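You operate a simulated robot arm through the tools that you are given. There is no shell and no other tool. Be economical: measure what you need, move in short steps, check, and stop when the job is done.

Carry out the task below with a simulated robot arm. There is one attempt and no reset: what you move stays moved.

TASK
Bend the copper pipe to about 45 degrees in the bender.
Fine: leave it there; pipe in, then bender knob on before bending and left on; lever back at the start.

It is judged by the outcome, as a careful person would: the job done as asked, and still so three seconds after it is handed in. It fails if anything else is knocked over, pushed out of place, dropped, spilled or broken.

THE ROBOT
A 6-joint arm with a two-finger parallel gripper, fixed in place. Base frame: the origin is at the foot of the arm, x ahead of it, y to its left, z up; the work surface is at about z = 0. Lengths are in m, angles in degrees, forces in N, time in s.
With the tool pointing down near the work surface it reaches from about 0.14 to 0.58 m from the base axis. Its first joint turns from -66.0 to 66.0 degrees. Payload 2.1 kg.
Tool frame: the origin (TCP) lies between the finger pads and is the grasp point; the fingertips stand 0.03 m ahead of it; z points along the fingers, y is the line along which they close. The gripper opens to 0.094 m. The fingers are 0.028 m wide and 0.01 m thick; the gripper's body (0.05 by 0.096 m) begins 0.055 m behind the TCP.
Orientation is told as [roll, pitch, yaw] about the base's x, y, z axes, in that order, counted from this pose: with the fingers straight down and closing along the base's y, the tool's x points along the base's -x, its y along +y and its z along -z.

THE INTERFACE
- The arm moves only by the tool jog_arm. Its argument "increments" is a list of rows, each an object of numbers (a shift or turn left out is 0, a gripper value left out holds the last): "x", "y", "z": the shift along the base's x, y, z in cm; "wx", "wy", "wz": the turn, a rotation vector about the base's x, y, z in degrees. In form: [{"x": .., "y": .., "z": .., "wx": .., "wy": .., "wz": ..}, ...]. A call has 1 to 8 rows; each row shifts and turns the commanded pose from where the row before left it. "gripper" is the finger opening in cm, from 0 to 9.4, set as the call begins (left out, the last holds). A row lasts 0.2 s, in which the tool goes at most 0.05 m and 8.6 degrees; a call with a longer step from one row to the next is refused whole, and so is a gripper value outside its range. A pose out of reach is approached as far as the arm can. The call stops where the force on the tool passes 40 N (or 10 N more than at its start, if that is more) or the arm is blocked; 0.2 s more then pass. The fingers move at their own pace (about 0.072 m/s each) and stop on an object; they squeeze with about 34 N. The grip force told is the motor's: it shows also when the fingers shut on nothing. Time passes only in rows, and 0.2 s behind the last, so rows that do not move let the fingers close. It gives the time, the measured TCP pose, the force on the tool (base axes), the opening and the grip force at its end, in the units of the frame above (readings bear some noise).
- Cameras (640 x 400 px; columns grow to the right, rows downward): "scene" is fixed at [0.0717, -0.3826, 0.4883]; the picture's right is [0.67, -0.75, 0.00], its down [-0.49, -0.43, -0.76] and it looks along [0.57, 0.51, -0.65] (base axes); focal length 214 px, centre (320, 200). "wrist" rides on the gripper at [-0.037, 0, -0.058] in the tool frame; the picture's right is [0.00, -1.00, 0.00], its down [0.97, 0.00, -0.24] and it looks along [0.24, 0.00, 0.97] (tool axes); focal length 218 px, centre (320, 200).
- snapshot(camera): a new picture of that camera. No time passes.
- locate(camera, pixels): for up to 12 pixels [column, row] of the newest picture of that camera ("zoom" is the newest enlarged one), the place [x, y, z] in the base frame of the surface seen there, good to about 0.003 m, but the place of the scene camera against the robot may be out by one fixed shift of up to 0.025 m in any direction. No time passes.
- inspect(camera, box): a new picture of the part [left, top, right, bottom] of that camera's present view, enlarged. No time passes.
- close_job(): hands the job in; it is judged then, once.

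Work in short steps. Measure before you move; look again where a grasp or a placing could have gone wrong, and mend it. You have 80 turns and 54 pictures in all, those below and enlarged ones among them. Open the gripper and draw the arm clear of the work before you hand the job in, unless the task says otherwise; then end with one line.

The tools are called after "Emit:" by a JSON object that holds its "op" and its "data". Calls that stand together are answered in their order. jog_arm: Moves the arm, as the interface text tells. Its arguments: {"type":"object","properties":{"increments":{"type":"array"},"gripper":{"type":"number"}},"required":["increments"]} The other tools are called the same way: snapshot (camera) takes a picture; locate (camera, pixels) gives the place of the surface under pixels of a picture; inspect (camera, box) takes an enlarged picture of a part of a camera's view; close_job () hands the job in.

At the start:

```text
time_s: 0.0
tool_pos: [0.3255, 0.0959, 0.3707]
tool_rot: [-0.1, 0.0, 0.1]
wrist_force: [-0.5, -0.2, 1.3]
finger_gap: 0.0938
finger_force: 0.0
```

scene: 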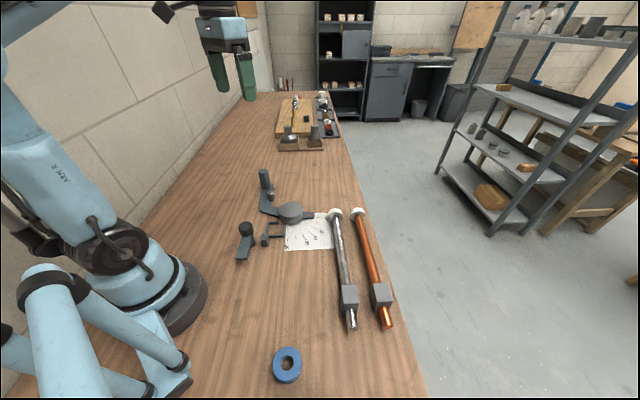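
wrist: 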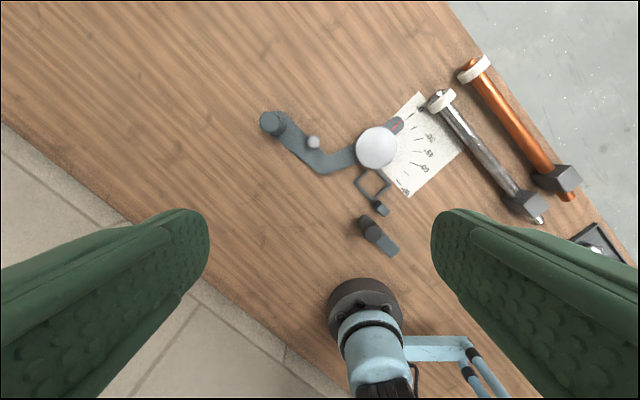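

The bender appears around scene (285,215), with the copper pipe at (375,265). I'll enlarge both first.

Emit:
{"op": "inspect", "data": {"camera": "scene", "box": [220, 150, 420, 350]}}

Emit:
{"op": "inspect", "data": {"camera": "wrist", "box": [240, 40, 480, 270]}}

```text
2.00 times, centred on (320, 250) of scene
```

zoom: 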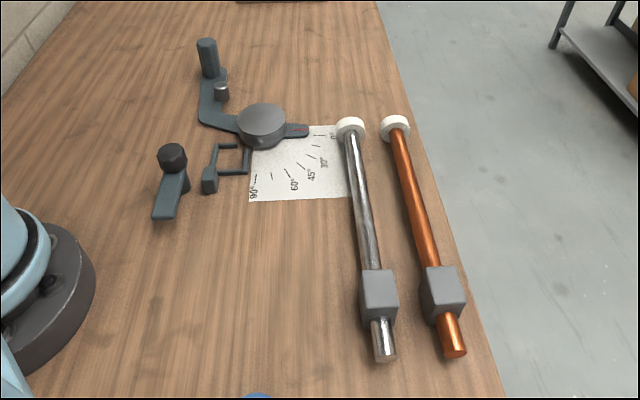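

```text
1.74 times, centred on (360, 155) of wrist
```

zoom: 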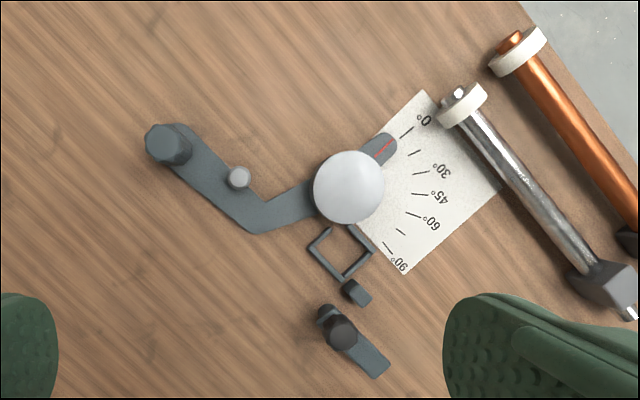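

Measuring the parts in the wrist zoom, which isn't subject to the scene camera's shift.

Emit:
{"op": "locate", "data": {"camera": "zoom", "pixels": [[168, 142], [238, 177], [262, 225], [348, 188], [385, 150], [328, 228], [313, 250], [343, 276], [370, 248], [357, 293], [340, 332], [375, 365]]}}

Emit:
{"op": "locate", "data": {"camera": "zoom", "pixels": [[460, 103], [510, 175], [600, 290], [515, 60], [575, 135], [625, 205], [405, 132], [422, 172], [422, 195], [415, 215], [388, 247], [280, 350]]}}

Emit:
{"op": "inspect", "data": {"camera": "scene", "box": [225, 160, 325, 270]}}

```text
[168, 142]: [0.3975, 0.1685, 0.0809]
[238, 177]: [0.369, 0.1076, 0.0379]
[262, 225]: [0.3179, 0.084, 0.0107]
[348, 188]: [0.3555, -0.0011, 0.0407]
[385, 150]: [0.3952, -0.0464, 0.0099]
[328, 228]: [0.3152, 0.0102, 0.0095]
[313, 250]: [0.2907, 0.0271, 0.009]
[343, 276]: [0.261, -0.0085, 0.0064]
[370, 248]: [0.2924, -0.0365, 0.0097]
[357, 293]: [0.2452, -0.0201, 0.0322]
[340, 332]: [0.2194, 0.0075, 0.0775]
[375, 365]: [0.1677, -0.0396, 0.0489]
```

```text
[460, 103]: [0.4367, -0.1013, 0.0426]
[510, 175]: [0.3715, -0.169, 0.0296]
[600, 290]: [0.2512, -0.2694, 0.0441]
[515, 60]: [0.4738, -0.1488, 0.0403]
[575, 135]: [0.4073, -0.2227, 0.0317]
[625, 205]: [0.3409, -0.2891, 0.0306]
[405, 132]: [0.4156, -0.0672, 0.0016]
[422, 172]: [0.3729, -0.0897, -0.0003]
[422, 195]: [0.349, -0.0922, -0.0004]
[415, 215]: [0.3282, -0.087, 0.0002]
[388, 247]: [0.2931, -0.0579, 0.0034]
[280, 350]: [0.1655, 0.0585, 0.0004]
```

```text
3.64 times, centred on (275, 215) of scene
```

zoom: 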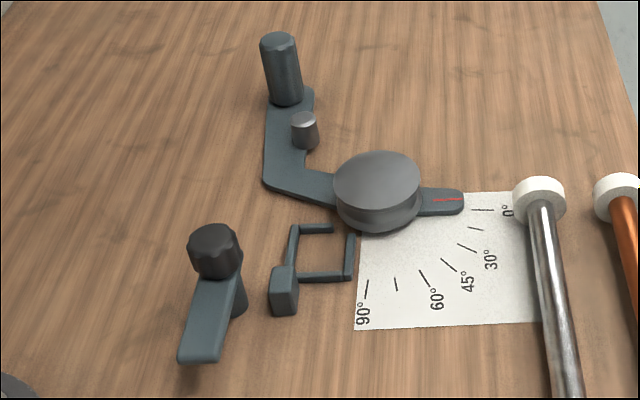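

The block-ended pipe appears to seat in the square pocket and run between the disc and the roller pin. The knobbed arm is a swing clamp. I'll go lower over the bender for a precise look.

Emit:
{"op": "jog_arm", "data": {"increments": [{"x": 1, "y": -4, "z": -3}, {"x": 1, "y": -4, "z": -3}, {"y": -1.5, "z": -3}, {"z": -3}]}}

Emit:
{"op": "snapshot", "data": {"camera": "wrist"}}

```text
refused: row 1 steps farther than a row can; nothing moved
```

```text
48 pictures are left
```

wrist: 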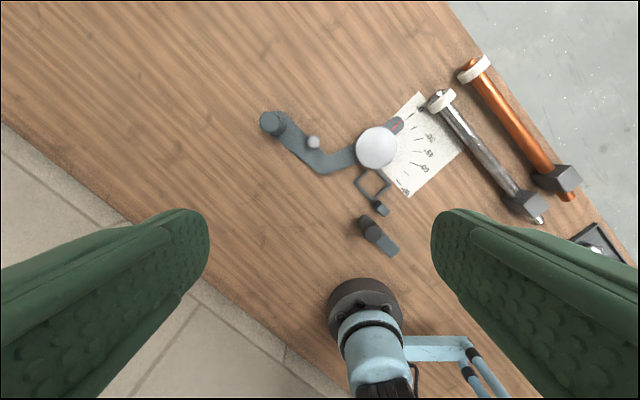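

Row too long, so I'll use shorter steps.

Emit:
{"op": "jog_arm", "data": {"increments": [{"x": 0.5, "y": -3, "z": -2.5}, {"x": 0.5, "y": -3, "z": -2.5}, {"x": 0.5, "y": -3, "z": -2.5}, {"x": 0.5, "y": -1, "z": -3}, {"z": -1.5}]}}

Emit:
{"op": "snapshot", "data": {"camera": "wrist"}}

```text
time_s: 1.2
tool_pos: [0.3433, -0.0064, 0.2513]
tool_rot: [0.0, 0.0, 0.0]
wrist_force: [-0.8, 0.3, 0.0]
finger_gap: 0.0938
finger_force: 0.1
```

```text
47 pictures are left
```

wrist: 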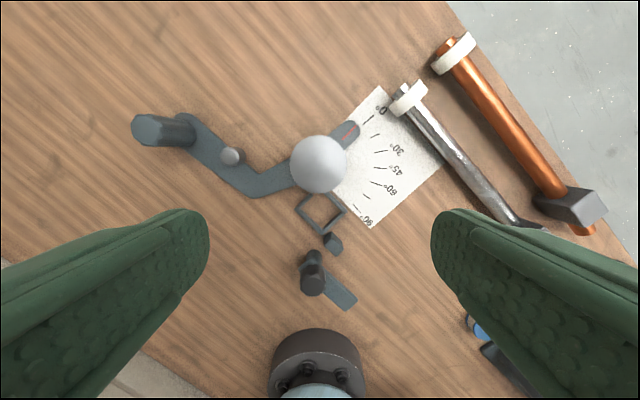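

Emit:
{"op": "inspect", "data": {"camera": "wrist", "box": [240, 120, 400, 320]}}

```text
2.00 times, centred on (320, 220) of wrist
```

zoom: 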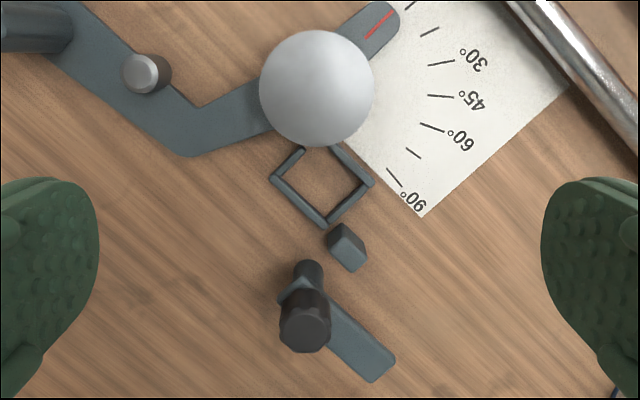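

Emit:
{"op": "locate", "data": {"camera": "zoom", "pixels": [[302, 150], [276, 180], [325, 222], [368, 183], [337, 152], [342, 238], [355, 262], [300, 325], [308, 270], [350, 345], [380, 370], [392, 355]]}}

Emit:
{"op": "locate", "data": {"camera": "wrist", "pixels": [[318, 165], [318, 139], [290, 165], [345, 165], [232, 155], [228, 157], [147, 131], [140, 118], [190, 118], [215, 180], [345, 135], [258, 192]]}}

Emit:
{"op": "locate", "data": {"camera": "wrist", "pixels": [[455, 52], [437, 62], [472, 37], [455, 72], [480, 98], [520, 147], [545, 182], [575, 190], [590, 215], [540, 200], [590, 230], [575, 222]]}}

```text
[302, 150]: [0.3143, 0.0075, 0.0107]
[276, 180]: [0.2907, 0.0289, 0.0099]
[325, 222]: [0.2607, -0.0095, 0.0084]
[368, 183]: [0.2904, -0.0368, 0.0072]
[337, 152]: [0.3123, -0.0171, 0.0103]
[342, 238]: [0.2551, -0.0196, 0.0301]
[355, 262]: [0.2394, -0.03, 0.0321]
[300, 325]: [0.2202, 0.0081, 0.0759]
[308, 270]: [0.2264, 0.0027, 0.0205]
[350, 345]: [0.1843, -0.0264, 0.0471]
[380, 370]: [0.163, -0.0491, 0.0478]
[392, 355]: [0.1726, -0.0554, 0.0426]
```

```text
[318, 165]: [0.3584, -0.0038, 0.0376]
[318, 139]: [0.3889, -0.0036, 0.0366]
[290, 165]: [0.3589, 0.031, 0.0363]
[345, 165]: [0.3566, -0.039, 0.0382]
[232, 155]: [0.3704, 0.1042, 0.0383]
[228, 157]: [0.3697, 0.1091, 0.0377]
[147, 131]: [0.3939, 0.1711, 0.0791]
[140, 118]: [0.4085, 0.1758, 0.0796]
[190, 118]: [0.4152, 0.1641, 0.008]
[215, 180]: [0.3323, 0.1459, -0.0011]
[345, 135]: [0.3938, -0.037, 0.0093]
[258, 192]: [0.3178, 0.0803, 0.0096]
```

```text
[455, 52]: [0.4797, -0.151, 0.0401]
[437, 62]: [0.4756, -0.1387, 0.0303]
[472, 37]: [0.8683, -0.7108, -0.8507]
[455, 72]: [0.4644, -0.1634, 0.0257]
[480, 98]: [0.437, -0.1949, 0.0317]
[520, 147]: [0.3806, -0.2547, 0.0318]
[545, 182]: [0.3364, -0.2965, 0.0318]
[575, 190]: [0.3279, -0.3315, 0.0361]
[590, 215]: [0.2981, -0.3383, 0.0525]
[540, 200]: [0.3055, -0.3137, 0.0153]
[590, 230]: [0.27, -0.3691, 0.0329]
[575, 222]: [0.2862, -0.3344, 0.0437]
```

The geometry is consistent: everything sits at about 45° and the copper pipe already lies in the needed orientation. Next I go above it, turning the gripper by +45°.

Emit:
{"op": "jog_arm", "data": {"increments": [{"x": 1.1, "y": -3.3, "wz": 7.5}, {"x": 1.1, "y": -3.3, "wz": 7.5}, {"x": 1.1, "y": -3.3, "wz": 7.5}, {"x": 1.1, "y": -3.3, "wz": 7.5}, {"x": 1.1, "y": -3.3, "wz": 7.5}, {"x": 1.1, "y": -3.3, "wz": 7.5}, {}]}}

Emit:
{"op": "snapshot", "data": {"camera": "wrist"}}

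```text
time_s: 2.8
tool_pos: [0.4121, -0.2057, 0.2519]
tool_rot: [0.0, 0.0, 45.2]
wrist_force: [-1.8, -0.2, 0.5]
finger_gap: 0.094
finger_force: 0.0
```

```text
45 pictures are left
```

wrist: 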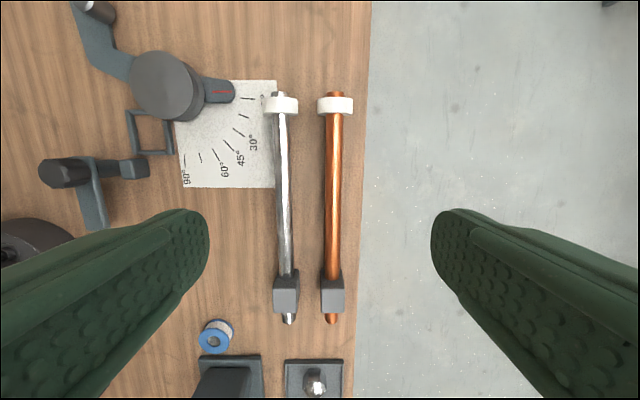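

Emit:
{"op": "locate", "data": {"camera": "wrist", "pixels": [[335, 105], [335, 97], [334, 125], [333, 170], [333, 200], [333, 260], [323, 281], [342, 281], [324, 308], [343, 308], [332, 320], [337, 94]]}}

Emit:
{"op": "locate", "data": {"camera": "wrist", "pixels": [[128, 113], [164, 114], [135, 153], [171, 152], [166, 85], [196, 85], [136, 88], [133, 168], [148, 160], [148, 176], [100, 12], [170, 130]]}}

Emit:
{"op": "inspect", "data": {"camera": "wrist", "box": [30, 50, 260, 240]}}

```text
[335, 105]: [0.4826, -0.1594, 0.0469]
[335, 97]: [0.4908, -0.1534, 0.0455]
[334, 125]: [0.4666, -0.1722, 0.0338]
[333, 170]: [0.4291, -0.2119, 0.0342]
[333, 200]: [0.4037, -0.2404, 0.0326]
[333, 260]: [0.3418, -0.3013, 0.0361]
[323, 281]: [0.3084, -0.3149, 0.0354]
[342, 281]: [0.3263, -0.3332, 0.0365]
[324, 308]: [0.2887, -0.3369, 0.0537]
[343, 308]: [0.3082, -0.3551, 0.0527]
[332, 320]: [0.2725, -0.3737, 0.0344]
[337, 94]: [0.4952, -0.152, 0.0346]
```

```text
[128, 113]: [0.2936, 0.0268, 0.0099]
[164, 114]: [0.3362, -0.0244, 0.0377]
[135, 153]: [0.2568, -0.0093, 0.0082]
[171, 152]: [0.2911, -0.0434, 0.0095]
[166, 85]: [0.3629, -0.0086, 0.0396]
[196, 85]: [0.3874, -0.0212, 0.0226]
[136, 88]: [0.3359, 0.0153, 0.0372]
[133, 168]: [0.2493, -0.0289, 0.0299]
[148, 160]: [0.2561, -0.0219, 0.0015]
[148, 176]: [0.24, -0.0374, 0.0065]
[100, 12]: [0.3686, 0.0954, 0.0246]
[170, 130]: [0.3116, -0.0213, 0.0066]
```

```text
2.11 times, centred on (145, 145) of wrist
```

zoom: 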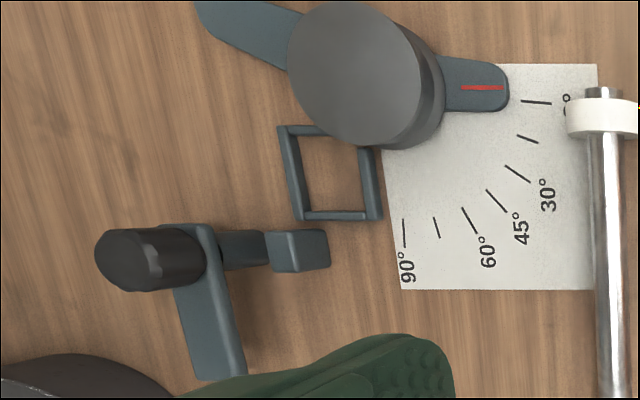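

Emit:
{"op": "inspect", "data": {"camera": "wrist", "box": [290, 240, 380, 340]}}

```text
4.00 times, centred on (335, 290) of wrist
```

zoom: 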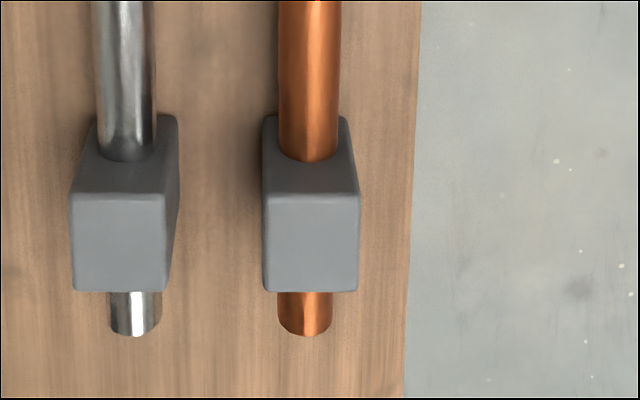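

Emit:
{"op": "locate", "data": {"camera": "zoom", "pixels": [[272, 198], [352, 198], [270, 285], [352, 285], [312, 240], [308, 155], [305, 325], [305, 300], [265, 120], [345, 122], [310, 20], [283, 60]]}}

```text
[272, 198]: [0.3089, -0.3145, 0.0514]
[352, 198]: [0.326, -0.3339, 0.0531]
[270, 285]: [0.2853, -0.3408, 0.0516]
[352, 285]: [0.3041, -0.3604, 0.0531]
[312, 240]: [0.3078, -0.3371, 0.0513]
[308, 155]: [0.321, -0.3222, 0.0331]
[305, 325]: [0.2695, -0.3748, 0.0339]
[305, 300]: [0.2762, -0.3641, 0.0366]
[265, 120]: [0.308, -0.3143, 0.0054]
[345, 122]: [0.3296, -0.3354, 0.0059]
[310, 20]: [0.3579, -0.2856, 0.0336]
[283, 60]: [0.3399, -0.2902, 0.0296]
```

Copper block top centre is about (0.306,-0.337), height 0.052, footprint about 0.036×0.030. Now I look straight down at the pocket with the same yaw to measure its centre.

Emit:
{"op": "jog_arm", "data": {"increments": [{"x": -1.55, "y": 3.8}, {"x": -1.55, "y": 3.8}, {"x": -1.55, "y": 3.8}, {"x": -1.55, "y": 3.8}, {"x": -1.55, "y": 3.8}, {"x": -1.55, "y": 3.8}, {}]}}

Emit:
{"op": "inspect", "data": {"camera": "wrist", "box": [240, 120, 400, 300]}}

```text
time_s: 4.4
tool_pos: [0.3163, 0.0253, 0.2521]
tool_rot: [0.0, 0.0, 45.0]
wrist_force: [0.4, -0.7, 0.1]
finger_gap: 0.0942
finger_force: 0.2
```

```text
2.22 times, centred on (320, 210) of wrist
```

zoom: 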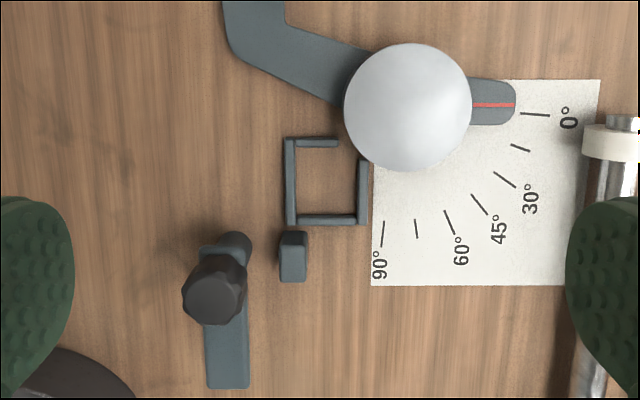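

Emit:
{"op": "locate", "data": {"camera": "zoom", "pixels": [[290, 180], [363, 195], [315, 142], [327, 220], [290, 142], [290, 220], [363, 220], [363, 164], [293, 262], [408, 105], [493, 105], [535, 115]]}}

Emit:
{"op": "locate", "data": {"camera": "zoom", "pixels": [[212, 295], [230, 380], [208, 350], [246, 350], [235, 238], [228, 340], [327, 180]]}}

Emit:
{"op": "snapshot", "data": {"camera": "wrist"}}

```text
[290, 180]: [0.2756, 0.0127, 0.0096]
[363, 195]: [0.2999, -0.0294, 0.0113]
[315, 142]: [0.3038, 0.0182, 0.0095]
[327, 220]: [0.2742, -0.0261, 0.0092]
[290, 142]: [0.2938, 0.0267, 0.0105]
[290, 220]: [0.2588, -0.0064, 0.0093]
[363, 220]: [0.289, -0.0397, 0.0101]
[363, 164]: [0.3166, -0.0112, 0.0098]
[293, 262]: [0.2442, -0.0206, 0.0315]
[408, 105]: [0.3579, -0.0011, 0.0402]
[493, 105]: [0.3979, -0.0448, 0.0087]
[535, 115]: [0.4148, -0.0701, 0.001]
```

```text
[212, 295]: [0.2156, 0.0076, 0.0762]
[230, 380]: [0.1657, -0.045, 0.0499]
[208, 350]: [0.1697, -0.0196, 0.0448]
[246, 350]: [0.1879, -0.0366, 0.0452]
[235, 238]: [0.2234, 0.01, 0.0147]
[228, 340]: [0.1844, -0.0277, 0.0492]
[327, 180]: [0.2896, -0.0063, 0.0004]
```

```text
41 pictures are left
```

wrist: 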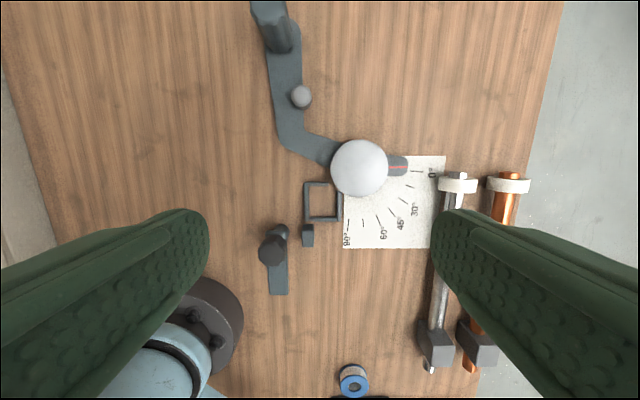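

Emit:
{"op": "locate", "data": {"camera": "wrist", "pixels": [[302, 91], [293, 94], [311, 94], [268, 8], [290, 20], [333, 168], [387, 168], [359, 141], [290, 42], [507, 187], [505, 210]]}}

Emit:
{"op": "inspect", "data": {"camera": "scene", "box": [250, 160, 330, 240]}}

```text
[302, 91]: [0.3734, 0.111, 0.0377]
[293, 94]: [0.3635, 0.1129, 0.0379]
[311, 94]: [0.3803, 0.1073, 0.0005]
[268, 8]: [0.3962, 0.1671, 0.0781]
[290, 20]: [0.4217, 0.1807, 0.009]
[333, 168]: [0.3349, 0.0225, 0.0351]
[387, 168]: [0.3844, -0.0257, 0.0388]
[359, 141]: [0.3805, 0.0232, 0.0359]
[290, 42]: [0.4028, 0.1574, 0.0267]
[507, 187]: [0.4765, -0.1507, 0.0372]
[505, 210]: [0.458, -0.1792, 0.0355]
```

```text
5.00 times, centred on (290, 200) of scene
```

zoom: 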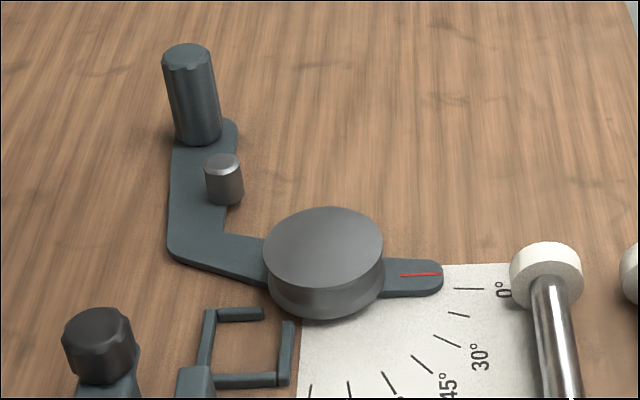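

Targets: grip at (0.373,-0.270), then shift the pipe so its block lands at the pocket centre (0.291,-0.006), biased slightly away from the disc. Moving above the grasp point with the fingers at 5 cm.

Emit:
{"op": "jog_arm", "data": {"increments": [{"x": 0.81, "y": -4.22}, {"x": 0.81, "y": -4.22}, {"x": 0.81, "y": -4.22}, {"x": 0.81, "y": -4.22}, {"x": 0.81, "y": -4.22}, {"x": 0.81, "y": -4.22}, {"x": 0.84, "y": -4.22}, {}], "gripper": 5.0}}

Emit:
{"op": "jog_arm", "data": {"increments": [{"z": -4.2}, {"z": -4}, {"z": -4}, {"z": -3}, {}]}}

Emit:
{"op": "snapshot", "data": {"camera": "wrist"}}

```text
time_s: 6.2
tool_pos: [0.3715, -0.2722, 0.254]
tool_rot: [0.0, 0.0, 45.0]
wrist_force: [-0.7, 0.5, -0.7]
finger_gap: 0.0498
finger_force: 0.1
```

```text
time_s: 7.4
tool_pos: [0.3746, -0.2682, 0.0991]
tool_rot: [0.0, -0.1, 45.0]
wrist_force: [-0.3, -0.4, 0.1]
finger_gap: 0.05
finger_force: 0.1
```

```text
39 pictures are left
```

wrist: 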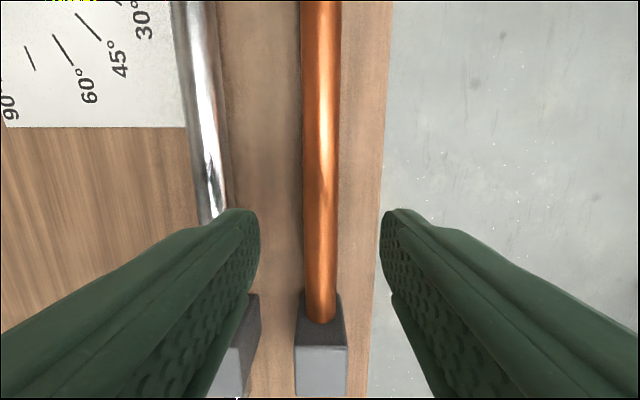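

The pipe is centred between the fingers (column about 321) and parallel to them. Descend and close.

Emit:
{"op": "jog_arm", "data": {"increments": [{"z": -3}, {"z": -2.7}, {}]}}

Emit:
{"op": "jog_arm", "data": {"increments": [{}, {}, {}], "gripper": 1.0}}

Emit:
{"op": "snapshot", "data": {"camera": "wrist"}}

```text
time_s: 8.2
tool_pos: [0.3749, -0.2681, 0.0391]
tool_rot: [0.0, 0.0, 45.1]
wrist_force: [-0.2, -0.3, 0.3]
finger_gap: 0.05
finger_force: 0.0
```

```text
time_s: 9.0
tool_pos: [0.3751, -0.2673, 0.0396]
tool_rot: [0.0, 0.0, 45.0]
wrist_force: [0.3, 1.1, 0.4]
finger_gap: 0.0103
finger_force: 0.0
```

```text
38 pictures are left
```

wrist: 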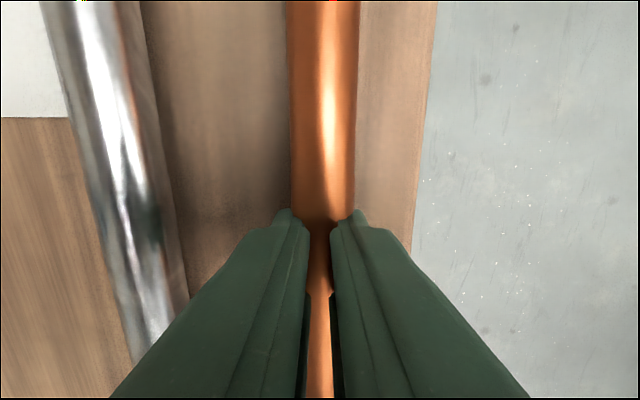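

Gap reads 1.0 cm with zero force, which is doubtful. I'll close fully to see whether there is a real grip.

Emit:
{"op": "jog_arm", "data": {"increments": [{}, {}, {}], "gripper": 0}}

Emit:
{"op": "snapshot", "data": {"camera": "wrist"}}

Emit:
{"op": "inspect", "data": {"camera": "scene", "box": [310, 180, 430, 340]}}

```text
time_s: 9.8
tool_pos: [0.3754, -0.2691, 0.038]
tool_rot: [0.0, 0.1, 45.0]
wrist_force: [0.1, -0.4, -0.3]
finger_gap: 0.0002
finger_force: 33.1
```

```text
37 pictures are left
```

wrist: 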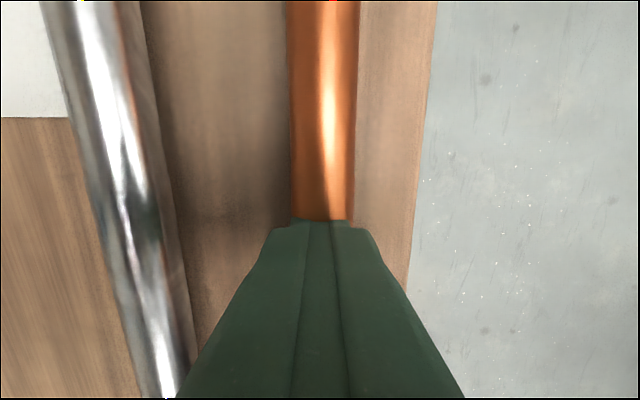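

```text
2.50 times, centred on (370, 260) of scene
```

zoom: 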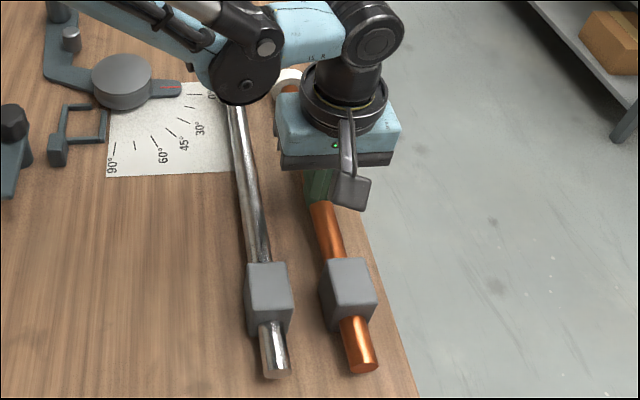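

Emit:
{"op": "locate", "data": {"camera": "wrist", "pixels": [[320, 224], [320, 216], [310, 240], [322, 180], [322, 100], [322, 300], [250, 200], [120, 200], [300, 225], [345, 225], [265, 262], [380, 240]]}}

Emit:
{"op": "locate", "data": {"camera": "zoom", "pixels": [[320, 195], [325, 215], [315, 190], [345, 270], [350, 330], [240, 160], [360, 365], [220, 260]]}}

Emit:
{"op": "inspect", "data": {"camera": "scene", "box": [345, 215, 395, 275]}}

```text
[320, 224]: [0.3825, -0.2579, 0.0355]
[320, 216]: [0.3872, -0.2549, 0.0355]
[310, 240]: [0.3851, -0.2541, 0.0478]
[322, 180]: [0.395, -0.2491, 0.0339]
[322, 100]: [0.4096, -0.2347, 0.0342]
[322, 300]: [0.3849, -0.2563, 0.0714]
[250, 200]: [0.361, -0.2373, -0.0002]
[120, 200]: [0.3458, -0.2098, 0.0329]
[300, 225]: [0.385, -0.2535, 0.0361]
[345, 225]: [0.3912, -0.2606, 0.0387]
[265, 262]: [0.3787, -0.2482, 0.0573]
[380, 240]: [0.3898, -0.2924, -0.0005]
```

```text
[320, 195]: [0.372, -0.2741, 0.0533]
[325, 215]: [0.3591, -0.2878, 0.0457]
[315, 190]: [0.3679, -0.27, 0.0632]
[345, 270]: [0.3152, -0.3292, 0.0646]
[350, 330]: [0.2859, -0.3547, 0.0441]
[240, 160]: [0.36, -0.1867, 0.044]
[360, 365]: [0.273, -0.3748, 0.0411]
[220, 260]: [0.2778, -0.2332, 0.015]
```

```text
6.67 times, centred on (370, 245) of scene
```

zoom: 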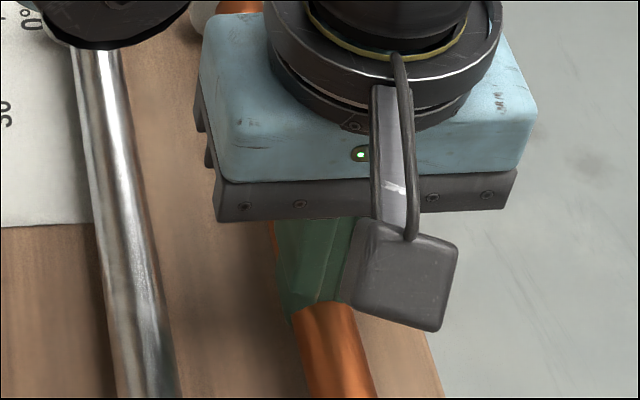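

The fingers closed straight through the pipe's visible surface, so the tube cannot be gripped there. The solid block must be the handle. I'll open, lift and move over the block, whose centre is (0.306,-0.337) with top at 0.052.

Emit:
{"op": "jog_arm", "data": {"increments": [{}, {}, {}, {"z": 4}, {"z": 3}], "gripper": 5.0}}

Emit:
{"op": "jog_arm", "data": {"increments": [{"x": -2.4, "y": -2.4}, {"x": -2.4, "y": -2.4}, {"x": -2.2, "y": -2.3}, {}, {}]}}

Emit:
{"op": "snapshot", "data": {"camera": "wrist"}}

Emit:
{"op": "snapshot", "data": {"camera": "scene"}}

```text
time_s: 11.0
tool_pos: [0.3743, -0.2684, 0.1108]
tool_rot: [0.0, 0.0, 45.0]
wrist_force: [-0.2, -0.3, 0.3]
finger_gap: 0.0503
finger_force: 0.0
```

```text
time_s: 12.2
tool_pos: [0.3028, -0.3416, 0.1136]
tool_rot: [0.0, -0.1, 45.1]
wrist_force: [-0.3, 0.4, 0.6]
finger_gap: 0.0501
finger_force: 0.1
```

```text
34 pictures are left
```

wrist: 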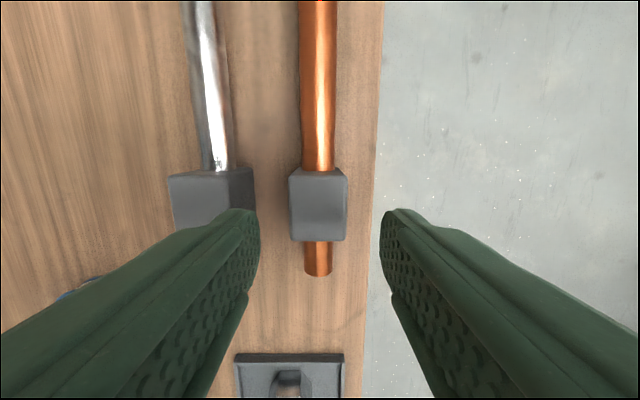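

```text
33 pictures are left
```

scene: 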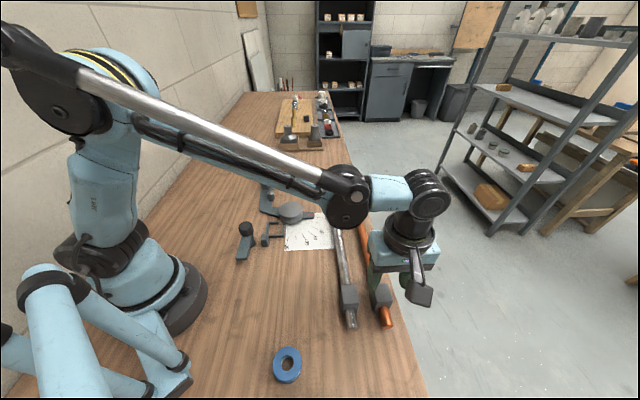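

Emit:
{"op": "locate", "data": {"camera": "wrist", "pixels": [[292, 200], [345, 200], [293, 238], [343, 238], [318, 210], [293, 180], [318, 272], [318, 160], [253, 175], [252, 200]]}}

```text
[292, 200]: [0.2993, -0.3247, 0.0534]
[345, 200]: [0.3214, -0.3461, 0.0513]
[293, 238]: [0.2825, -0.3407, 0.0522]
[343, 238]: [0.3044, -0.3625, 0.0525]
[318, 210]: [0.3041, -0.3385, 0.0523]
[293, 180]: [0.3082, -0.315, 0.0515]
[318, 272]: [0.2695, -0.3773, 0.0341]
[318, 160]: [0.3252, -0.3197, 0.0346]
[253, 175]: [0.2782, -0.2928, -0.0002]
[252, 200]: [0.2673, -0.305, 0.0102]
```

Block is centred between the fingers (v 0.4566 vs tool about 0.455). Descend 6 cm and close on it.

Emit:
{"op": "jog_arm", "data": {"increments": [{"x": 0.15, "y": 0.1, "z": -3}, {"z": -3}, {}]}}

Emit:
{"op": "jog_arm", "data": {"increments": [{}, {}, {}], "gripper": 0}}

```text
time_s: 13.0
tool_pos: [0.3068, -0.34, 0.0508]
tool_rot: [0.0, 0.0, 45.0]
wrist_force: [0.3, 0.1, -0.6]
finger_gap: 0.05
finger_force: 0.0
```

```text
time_s: 13.8
tool_pos: [0.3079, -0.3396, 0.0514]
tool_rot: [0.0, 0.0, 44.9]
wrist_force: [0.5, -0.2, 0.3]
finger_gap: 0.0378
finger_force: 33.6
```

Gripped (33.6 N, gap 3.8 cm). Lift gently and check.

Emit:
{"op": "jog_arm", "data": {"increments": [{"z": 1.5}, {"z": 3}, {"z": 4}, {"z": 3}, {}]}}

Emit:
{"op": "snapshot", "data": {"camera": "wrist"}}

Emit:
{"op": "inspect", "data": {"camera": "scene", "box": [310, 160, 450, 340]}}

```text
time_s: 15.0
tool_pos: [0.3041, -0.3387, 0.1671]
tool_rot: [0.0, 0.0, 45.0]
wrist_force: [-0.9, 0.3, -2.6]
finger_gap: 0.0377
finger_force: 33.7
```

```text
32 pictures are left
```

wrist: 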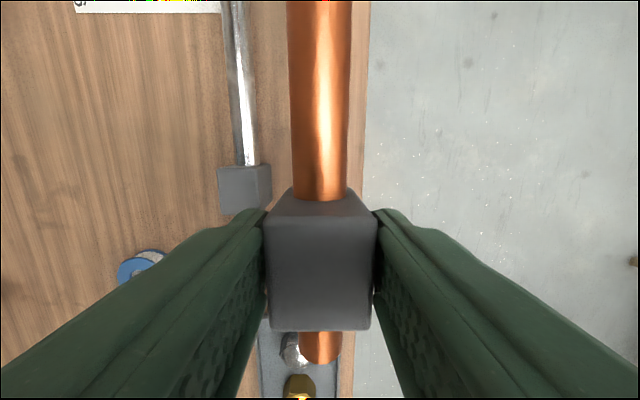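

```text
2.22 times, centred on (380, 250) of scene
```

zoom: 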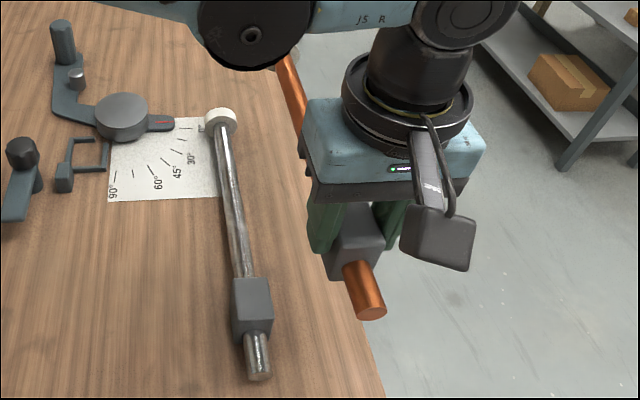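

Lifted. Checking block and pipe level relative to the tool.

Emit:
{"op": "locate", "data": {"camera": "wrist", "pixels": [[275, 222], [368, 222], [275, 320], [365, 320], [320, 270], [320, 190], [320, 100], [320, 20], [320, 350], [320, 225]]}}

```text
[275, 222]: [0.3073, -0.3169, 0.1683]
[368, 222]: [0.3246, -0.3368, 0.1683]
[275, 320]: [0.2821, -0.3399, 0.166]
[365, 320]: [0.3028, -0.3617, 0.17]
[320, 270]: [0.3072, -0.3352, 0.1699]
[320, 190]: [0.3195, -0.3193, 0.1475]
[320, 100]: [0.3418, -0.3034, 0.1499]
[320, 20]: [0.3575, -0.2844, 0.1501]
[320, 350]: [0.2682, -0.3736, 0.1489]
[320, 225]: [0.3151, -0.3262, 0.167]
```

Pipe is level, block centre at (0.305,-0.338). Shift by (-1.4, +33.3) cm to above the pocket.

Emit:
{"op": "jog_arm", "data": {"increments": [{"x": -0.17, "y": 3.0}, {"x": -0.17, "y": 4.3}, {"x": -0.18, "y": 4.6}, {"x": -0.18, "y": 4.6}, {"x": -0.18, "y": 4.6}, {"x": -0.18, "y": 4.6}, {"x": -0.17, "y": 4.5}, {"x": -0.17, "y": 3.08}]}}

Emit:
{"op": "jog_arm", "data": {"increments": [{"z": -1.5}, {"z": -1.5}, {}, {}]}}

Emit:
{"op": "snapshot", "data": {"camera": "wrist"}}

Emit:
{"op": "inspect", "data": {"camera": "scene", "box": [220, 140, 340, 280]}}

```text
time_s: 16.8
tool_pos: [0.2925, -0.0042, 0.1659]
tool_rot: [0.0, 0.0, 45.0]
wrist_force: [-0.1, 0.8, -3.3]
finger_gap: 0.0379
finger_force: 33.8
```

```text
time_s: 17.8
tool_pos: [0.2933, -0.007, 0.1369]
tool_rot: [-0.1, 0.0, 45.0]
wrist_force: [-0.3, -0.9, -3.0]
finger_gap: 0.0378
finger_force: 34.2
```

```text
30 pictures are left
```

wrist: 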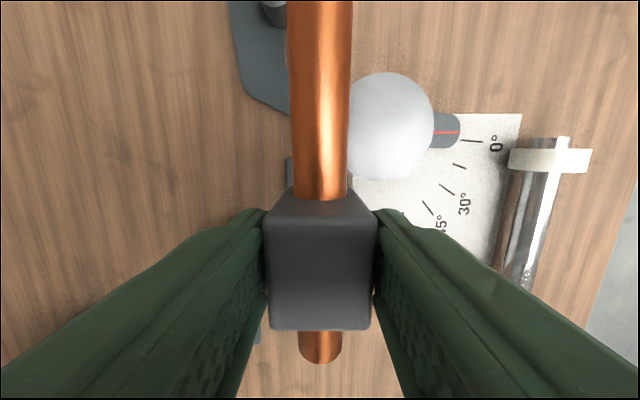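

```text
2.86 times, centred on (280, 210) of scene
```

zoom: 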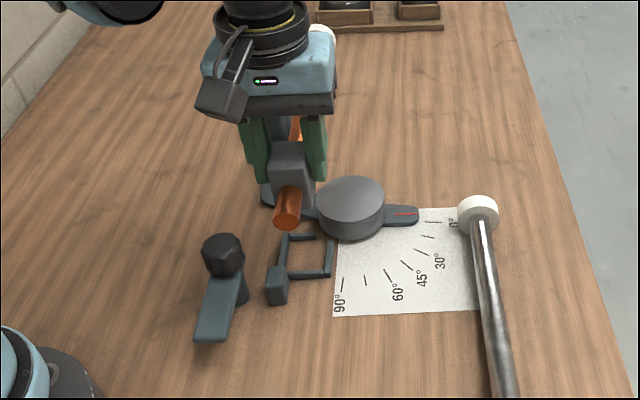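

Emit:
{"op": "locate", "data": {"camera": "wrist", "pixels": [[275, 222], [368, 222], [275, 320], [365, 320], [320, 100], [390, 125], [276, 8], [289, 165], [350, 178], [349, 125], [259, 335]]}}

```text
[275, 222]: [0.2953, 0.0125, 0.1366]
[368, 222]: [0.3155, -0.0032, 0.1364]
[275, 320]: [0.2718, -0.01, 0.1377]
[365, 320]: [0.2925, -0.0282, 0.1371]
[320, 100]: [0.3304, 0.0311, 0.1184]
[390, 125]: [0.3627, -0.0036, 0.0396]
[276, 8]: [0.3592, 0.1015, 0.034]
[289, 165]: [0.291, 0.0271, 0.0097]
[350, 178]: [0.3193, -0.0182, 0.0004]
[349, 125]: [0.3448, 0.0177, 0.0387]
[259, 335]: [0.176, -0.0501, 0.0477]
```

Emit:
{"op": "inspect", "data": {"camera": "wrist", "box": [270, 140, 370, 210]}}

```text
5.71 times, centred on (320, 175) of wrist
```

zoom: 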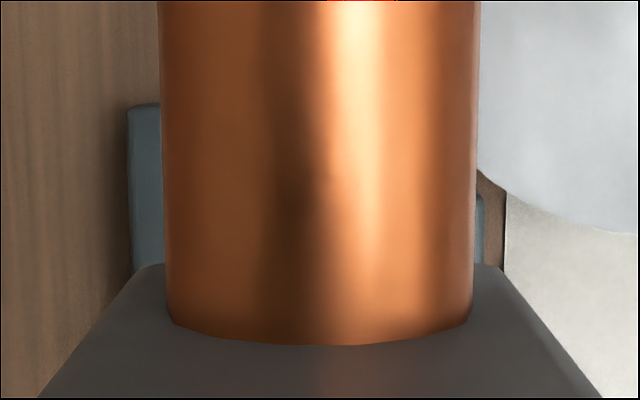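

The pocket's outer walls (zoom columns 127 and 485) centre 2 mm to the left of the pipe, matching the located points. I'll correct by 2 mm and descend most of the way.

Emit:
{"op": "jog_arm", "data": {"increments": [{"x": -0.23, "y": 0.06}, {"z": -2.5}, {"z": -2.5}, {"z": -1.5}, {}, {}]}}

Emit:
{"op": "snapshot", "data": {"camera": "wrist"}}

Emit:
{"op": "inspect", "data": {"camera": "scene", "box": [230, 160, 330, 260]}}

```text
time_s: 19.2
tool_pos: [0.2882, -0.0056, 0.0696]
tool_rot: [0.0, 0.0, 45.0]
wrist_force: [-0.4, 0.4, -2.6]
finger_gap: 0.0379
finger_force: 34.7
```

```text
27 pictures are left
```

wrist: 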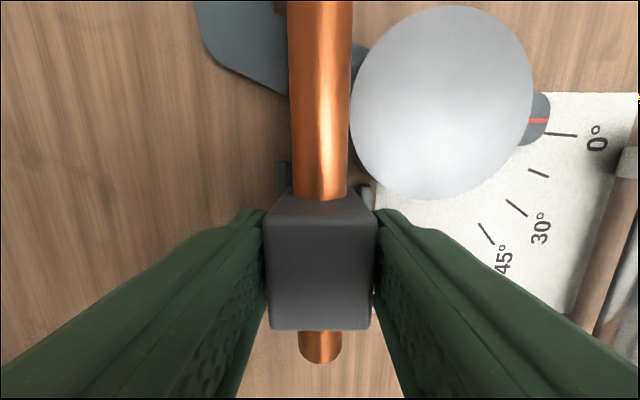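

```text
4.00 times, centred on (280, 210) of scene
```

zoom: 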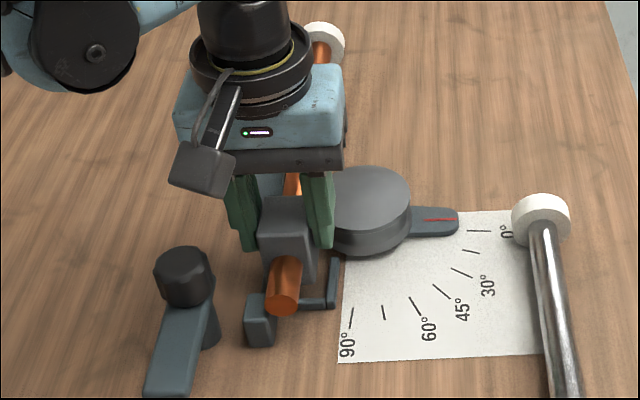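

Emit:
{"op": "inspect", "data": {"camera": "wrist", "box": [260, 140, 390, 230]}}

Emit:
{"op": "locate", "data": {"camera": "wrist", "pixels": [[275, 222], [368, 222], [275, 320], [365, 320], [282, 175], [365, 190], [440, 100], [320, 100], [320, 50]]}}

```text
4.44 times, centred on (325, 185) of wrist
```

zoom: 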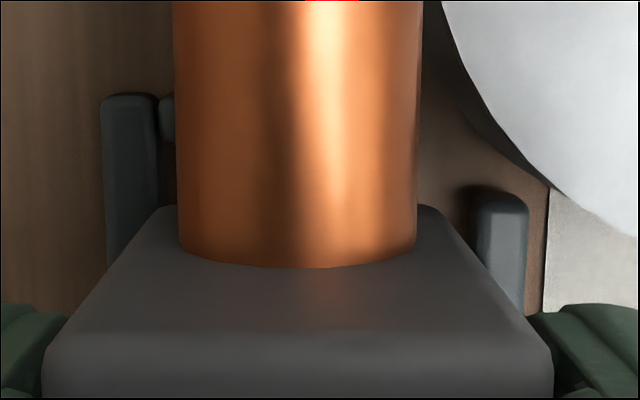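

```text
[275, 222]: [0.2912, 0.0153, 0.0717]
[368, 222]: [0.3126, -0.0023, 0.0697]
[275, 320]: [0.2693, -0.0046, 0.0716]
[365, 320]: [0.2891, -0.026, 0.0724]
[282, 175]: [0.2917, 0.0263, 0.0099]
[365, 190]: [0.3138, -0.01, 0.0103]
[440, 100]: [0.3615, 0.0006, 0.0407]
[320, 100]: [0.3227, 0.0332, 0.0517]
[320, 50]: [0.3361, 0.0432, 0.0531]
```

Now the nearer view shows the pocket centre about 2 mm to the right of the block. I shift +v by 2 mm (x +0.15, y -0.15) and re-check.

Emit:
{"op": "jog_arm", "data": {"increments": [{"x": 0.14, "y": -0.14}, {"z": -0.3}, {}, {}]}}

Emit:
{"op": "inspect", "data": {"camera": "wrist", "box": [260, 140, 390, 230]}}

```text
time_s: 20.2
tool_pos: [0.2899, -0.0082, 0.0678]
tool_rot: [0.0, 0.0, 45.1]
wrist_force: [-0.2, 0.3, -2.5]
finger_gap: 0.0381
finger_force: 34.2
```

```text
4.44 times, centred on (325, 185) of wrist
```

zoom: 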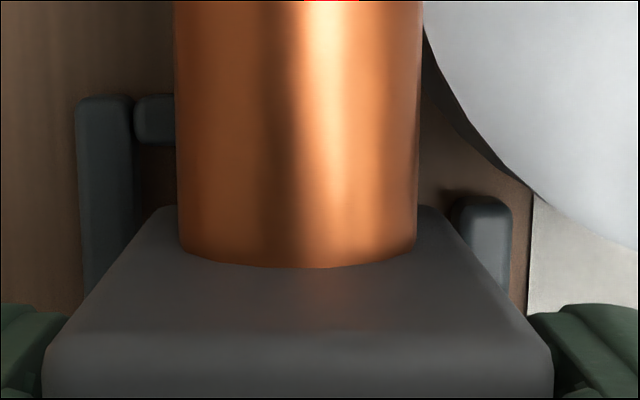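

Aligned now (walls 76 and 514, centre 295; block centre 297). Lower the rest.

Emit:
{"op": "jog_arm", "data": {"increments": [{"z": -0.6}, {"z": -0.5}, {"z": -0.4}, {"z": -0.3}, {}]}}

Emit:
{"op": "snapshot", "data": {"camera": "wrist"}}

Emit:
{"op": "inspect", "data": {"camera": "scene", "box": [230, 160, 330, 260]}}

```text
time_s: 21.4
tool_pos: [0.2892, -0.0078, 0.0491]
tool_rot: [0.0, -0.1, 45.0]
wrist_force: [-2.8, 3.9, 26.1]
finger_gap: 0.038
finger_force: 33.8
```

```text
23 pictures are left
```

wrist: 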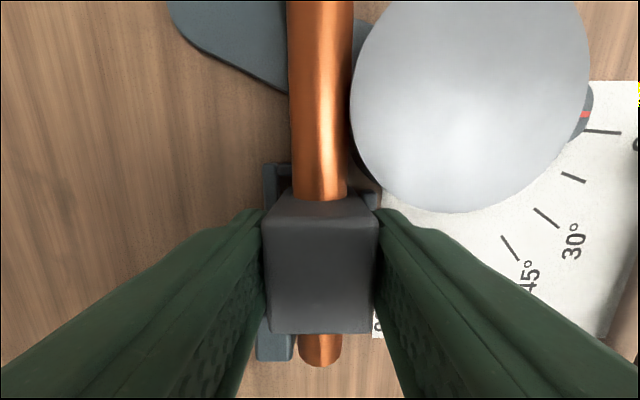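

```text
4.00 times, centred on (280, 210) of scene
```

zoom: 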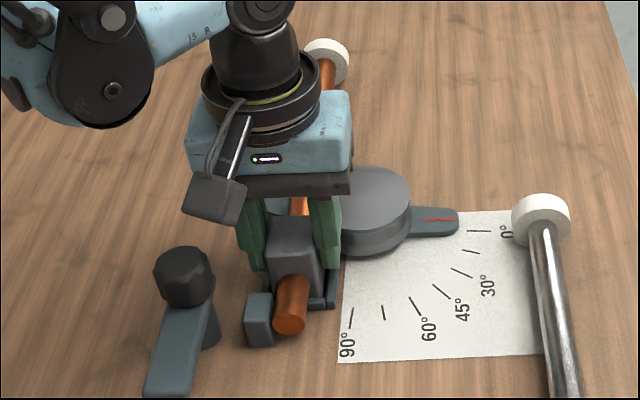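

Contact at 26 N. Checking the block's height to see if it's seated.

Emit:
{"op": "locate", "data": {"camera": "wrist", "pixels": [[275, 225], [368, 225], [275, 322], [365, 322], [320, 270], [320, 100], [320, 20], [320, 355], [271, 175], [371, 197]]}}

```text
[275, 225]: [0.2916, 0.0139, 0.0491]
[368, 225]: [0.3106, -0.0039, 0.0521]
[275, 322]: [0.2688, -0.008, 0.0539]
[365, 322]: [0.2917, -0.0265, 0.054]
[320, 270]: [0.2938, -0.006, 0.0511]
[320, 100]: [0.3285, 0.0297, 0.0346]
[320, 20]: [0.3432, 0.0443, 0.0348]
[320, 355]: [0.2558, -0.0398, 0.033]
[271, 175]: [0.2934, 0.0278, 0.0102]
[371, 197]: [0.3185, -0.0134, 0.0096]
```

Block top at 0.052, so it's seated in the pocket. Release with a small opening, then rise straight up.

Emit:
{"op": "jog_arm", "data": {"increments": [{"z": 0.1}, {}, {}], "gripper": 4.8}}

Emit:
{"op": "jog_arm", "data": {"increments": [{"z": 1}, {"z": 3}, {"z": 4}, {"z": 4}, {"z": 4}, {}]}}

Emit:
{"op": "snapshot", "data": {"camera": "wrist"}}

```text
time_s: 22.2
tool_pos: [0.2902, -0.0083, 0.0498]
tool_rot: [0.0, -0.1, 45.0]
wrist_force: [1.1, -0.9, -0.4]
finger_gap: 0.048
finger_force: 0.0
```

```text
time_s: 23.6
tool_pos: [0.2888, -0.0134, 0.21]
tool_rot: [-0.1, 0.0, 45.0]
wrist_force: [0.1, -0.3, 0.1]
finger_gap: 0.0479
finger_force: 0.0
```

```text
21 pictures are left
```

wrist: 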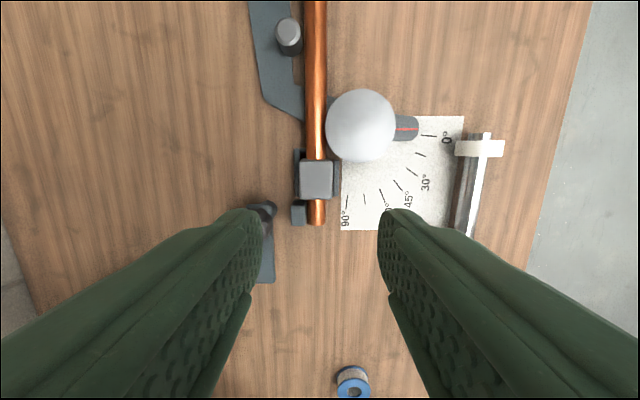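

Pipe is seated against the reaction post and between disc and pin. Next the clamp knob: move above it while turning the gripper to -45° so it can be turned +90°, swinging the arm over the pipe stub.

Emit:
{"op": "jog_arm", "data": {"increments": [{"x": -0.9, "y": 0.25, "wz": -8.2}, {"x": -0.9, "y": 0.25, "wz": -8.2}, {"x": -0.9, "y": 0.25, "wz": -8.2}, {"x": -0.9, "y": 0.25, "wz": -8.2}, {"x": -0.9, "y": 0.25, "wz": -8.2}, {"x": -0.9, "y": 0.25, "wz": -8.2}, {"x": -0.9, "y": 0.25, "wz": -8.2}, {}], "gripper": 6}}

Emit:
{"op": "jog_arm", "data": {"increments": [{"x": -0.2, "wz": -8.2}, {"wz": -8.2}, {"wz": -8.2}, {"wz": -8}, {}, {}]}}

Emit:
{"op": "snapshot", "data": {"camera": "wrist"}}

```text
time_s: 25.4
tool_pos: [0.2278, 0.0098, 0.2107]
tool_rot: [0.0, 0.0, -12.5]
wrist_force: [-0.1, 0.0, 0.1]
finger_gap: 0.0602
finger_force: 0.0
```

```text
time_s: 26.8
tool_pos: [0.2262, 0.0078, 0.2113]
tool_rot: [0.0, 0.0, -45.1]
wrist_force: [-0.5, 0.1, 0.1]
finger_gap: 0.0601
finger_force: 0.1
```

```text
20 pictures are left
```

wrist: 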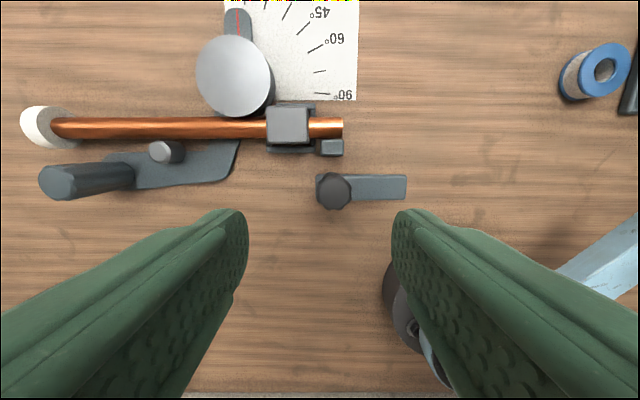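

Emit:
{"op": "locate", "data": {"camera": "wrist", "pixels": [[333, 191], [318, 191], [349, 191], [333, 175], [333, 206], [400, 187], [380, 178], [380, 197], [320, 180], [57, 185], [288, 125], [325, 128]]}}

```text
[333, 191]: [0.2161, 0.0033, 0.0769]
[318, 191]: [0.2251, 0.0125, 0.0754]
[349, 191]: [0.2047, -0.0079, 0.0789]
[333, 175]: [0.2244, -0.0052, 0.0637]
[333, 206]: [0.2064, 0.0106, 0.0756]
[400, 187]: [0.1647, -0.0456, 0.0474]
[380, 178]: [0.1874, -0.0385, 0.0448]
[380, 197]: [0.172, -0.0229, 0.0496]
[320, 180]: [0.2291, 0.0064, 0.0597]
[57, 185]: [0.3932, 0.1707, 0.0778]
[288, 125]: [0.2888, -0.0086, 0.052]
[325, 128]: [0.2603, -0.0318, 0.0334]
```

Knob axis estimated at (0.217,0.006), top at 0.077, diameter 0.029. Align, descend, and check before closing.

Emit:
{"op": "jog_arm", "data": {"increments": [{"x": -0.95, "y": -0.25}, {"z": -4}, {"z": -3.5}, {}]}}

Emit:
{"op": "snapshot", "data": {"camera": "wrist"}}

```text
time_s: 27.8
tool_pos: [0.215, 0.0057, 0.1339]
tool_rot: [0.0, 0.0, -45.0]
wrist_force: [0.2, 0.7, -0.4]
finger_gap: 0.0599
finger_force: 0.0
```

```text
19 pictures are left
```

wrist: 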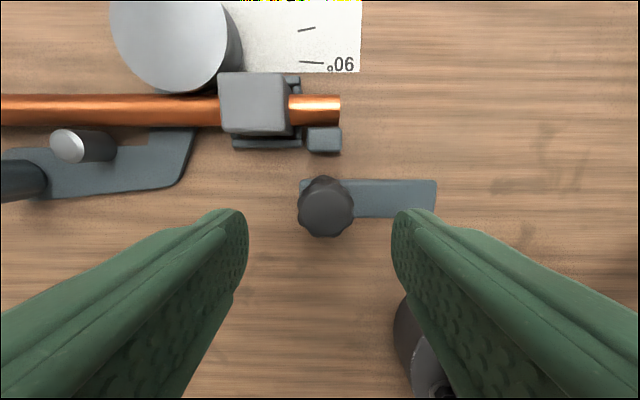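

Emit:
{"op": "jog_arm", "data": {"increments": [{"x": -0.1, "y": -0.3}, {"z": -3}, {"z": -2.1}, {}]}}

Emit:
{"op": "jog_arm", "data": {"increments": [{}, {}, {}], "gripper": 0}}

Emit:
{"op": "snapshot", "data": {"camera": "wrist"}}

```text
time_s: 28.8
tool_pos: [0.2146, 0.0047, 0.0824]
tool_rot: [0.0, -0.1, -45.0]
wrist_force: [0.6, 0.2, -0.3]
finger_gap: 0.06
finger_force: 0.2
```

```text
time_s: 29.6
tool_pos: [0.2134, 0.003, 0.0823]
tool_rot: [-0.3, -0.1, -45.1]
wrist_force: [-18.4, -22.0, 5.1]
finger_gap: 0.0324
finger_force: 44.4
```

```text
18 pictures are left
```

wrist: 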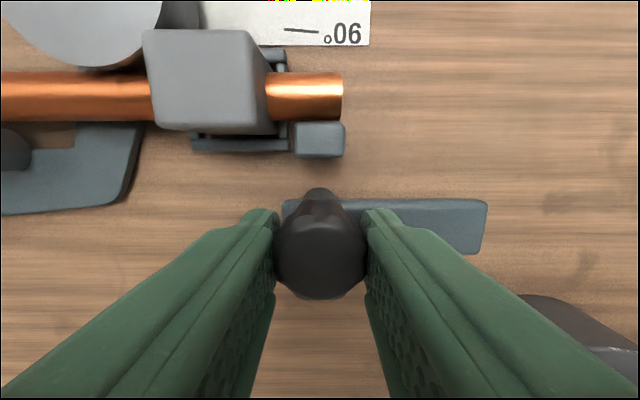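

Gripped, but 29 N sideways along -u shows the axis is slightly further along -u. Ease 2 mm that way.

Emit:
{"op": "jog_arm", "data": {"increments": [{"x": -0.15, "y": -0.15}, {}]}}

```text
time_s: 30.1
tool_pos: [0.2132, 0.0023, 0.0829]
tool_rot: [0.0, 0.0, -45.0]
wrist_force: [2.1, -0.1, -7.4]
finger_gap: 0.0323
finger_force: 45.3
stopped in row 2: the force on the tool passed its limit (the readings are from after the stop); the commanded pose is now the measured one
```

Force relieved. Turn +24° as a test.

Emit:
{"op": "jog_arm", "data": {"increments": [{"wz": 6}, {"wz": 6}, {"wz": 6}, {"wz": 6}, {}]}}

Emit:
{"op": "snapshot", "data": {"camera": "wrist"}}

```text
time_s: 31.3
tool_pos: [0.2133, 0.0036, 0.0835]
tool_rot: [0.2, -0.2, -20.9]
wrist_force: [16.1, 13.9, -21.3]
finger_gap: 0.0323
finger_force: 44.8
```

```text
17 pictures are left
```

wrist: 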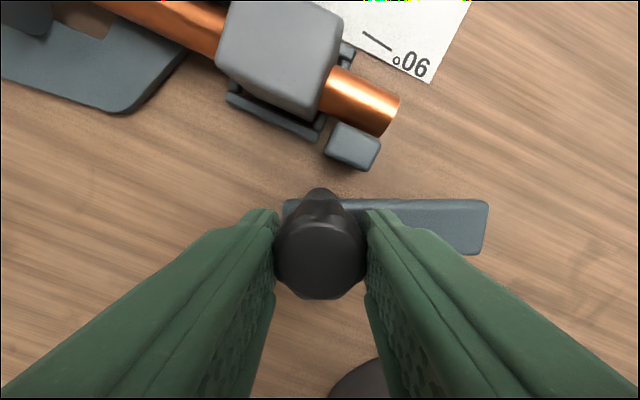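

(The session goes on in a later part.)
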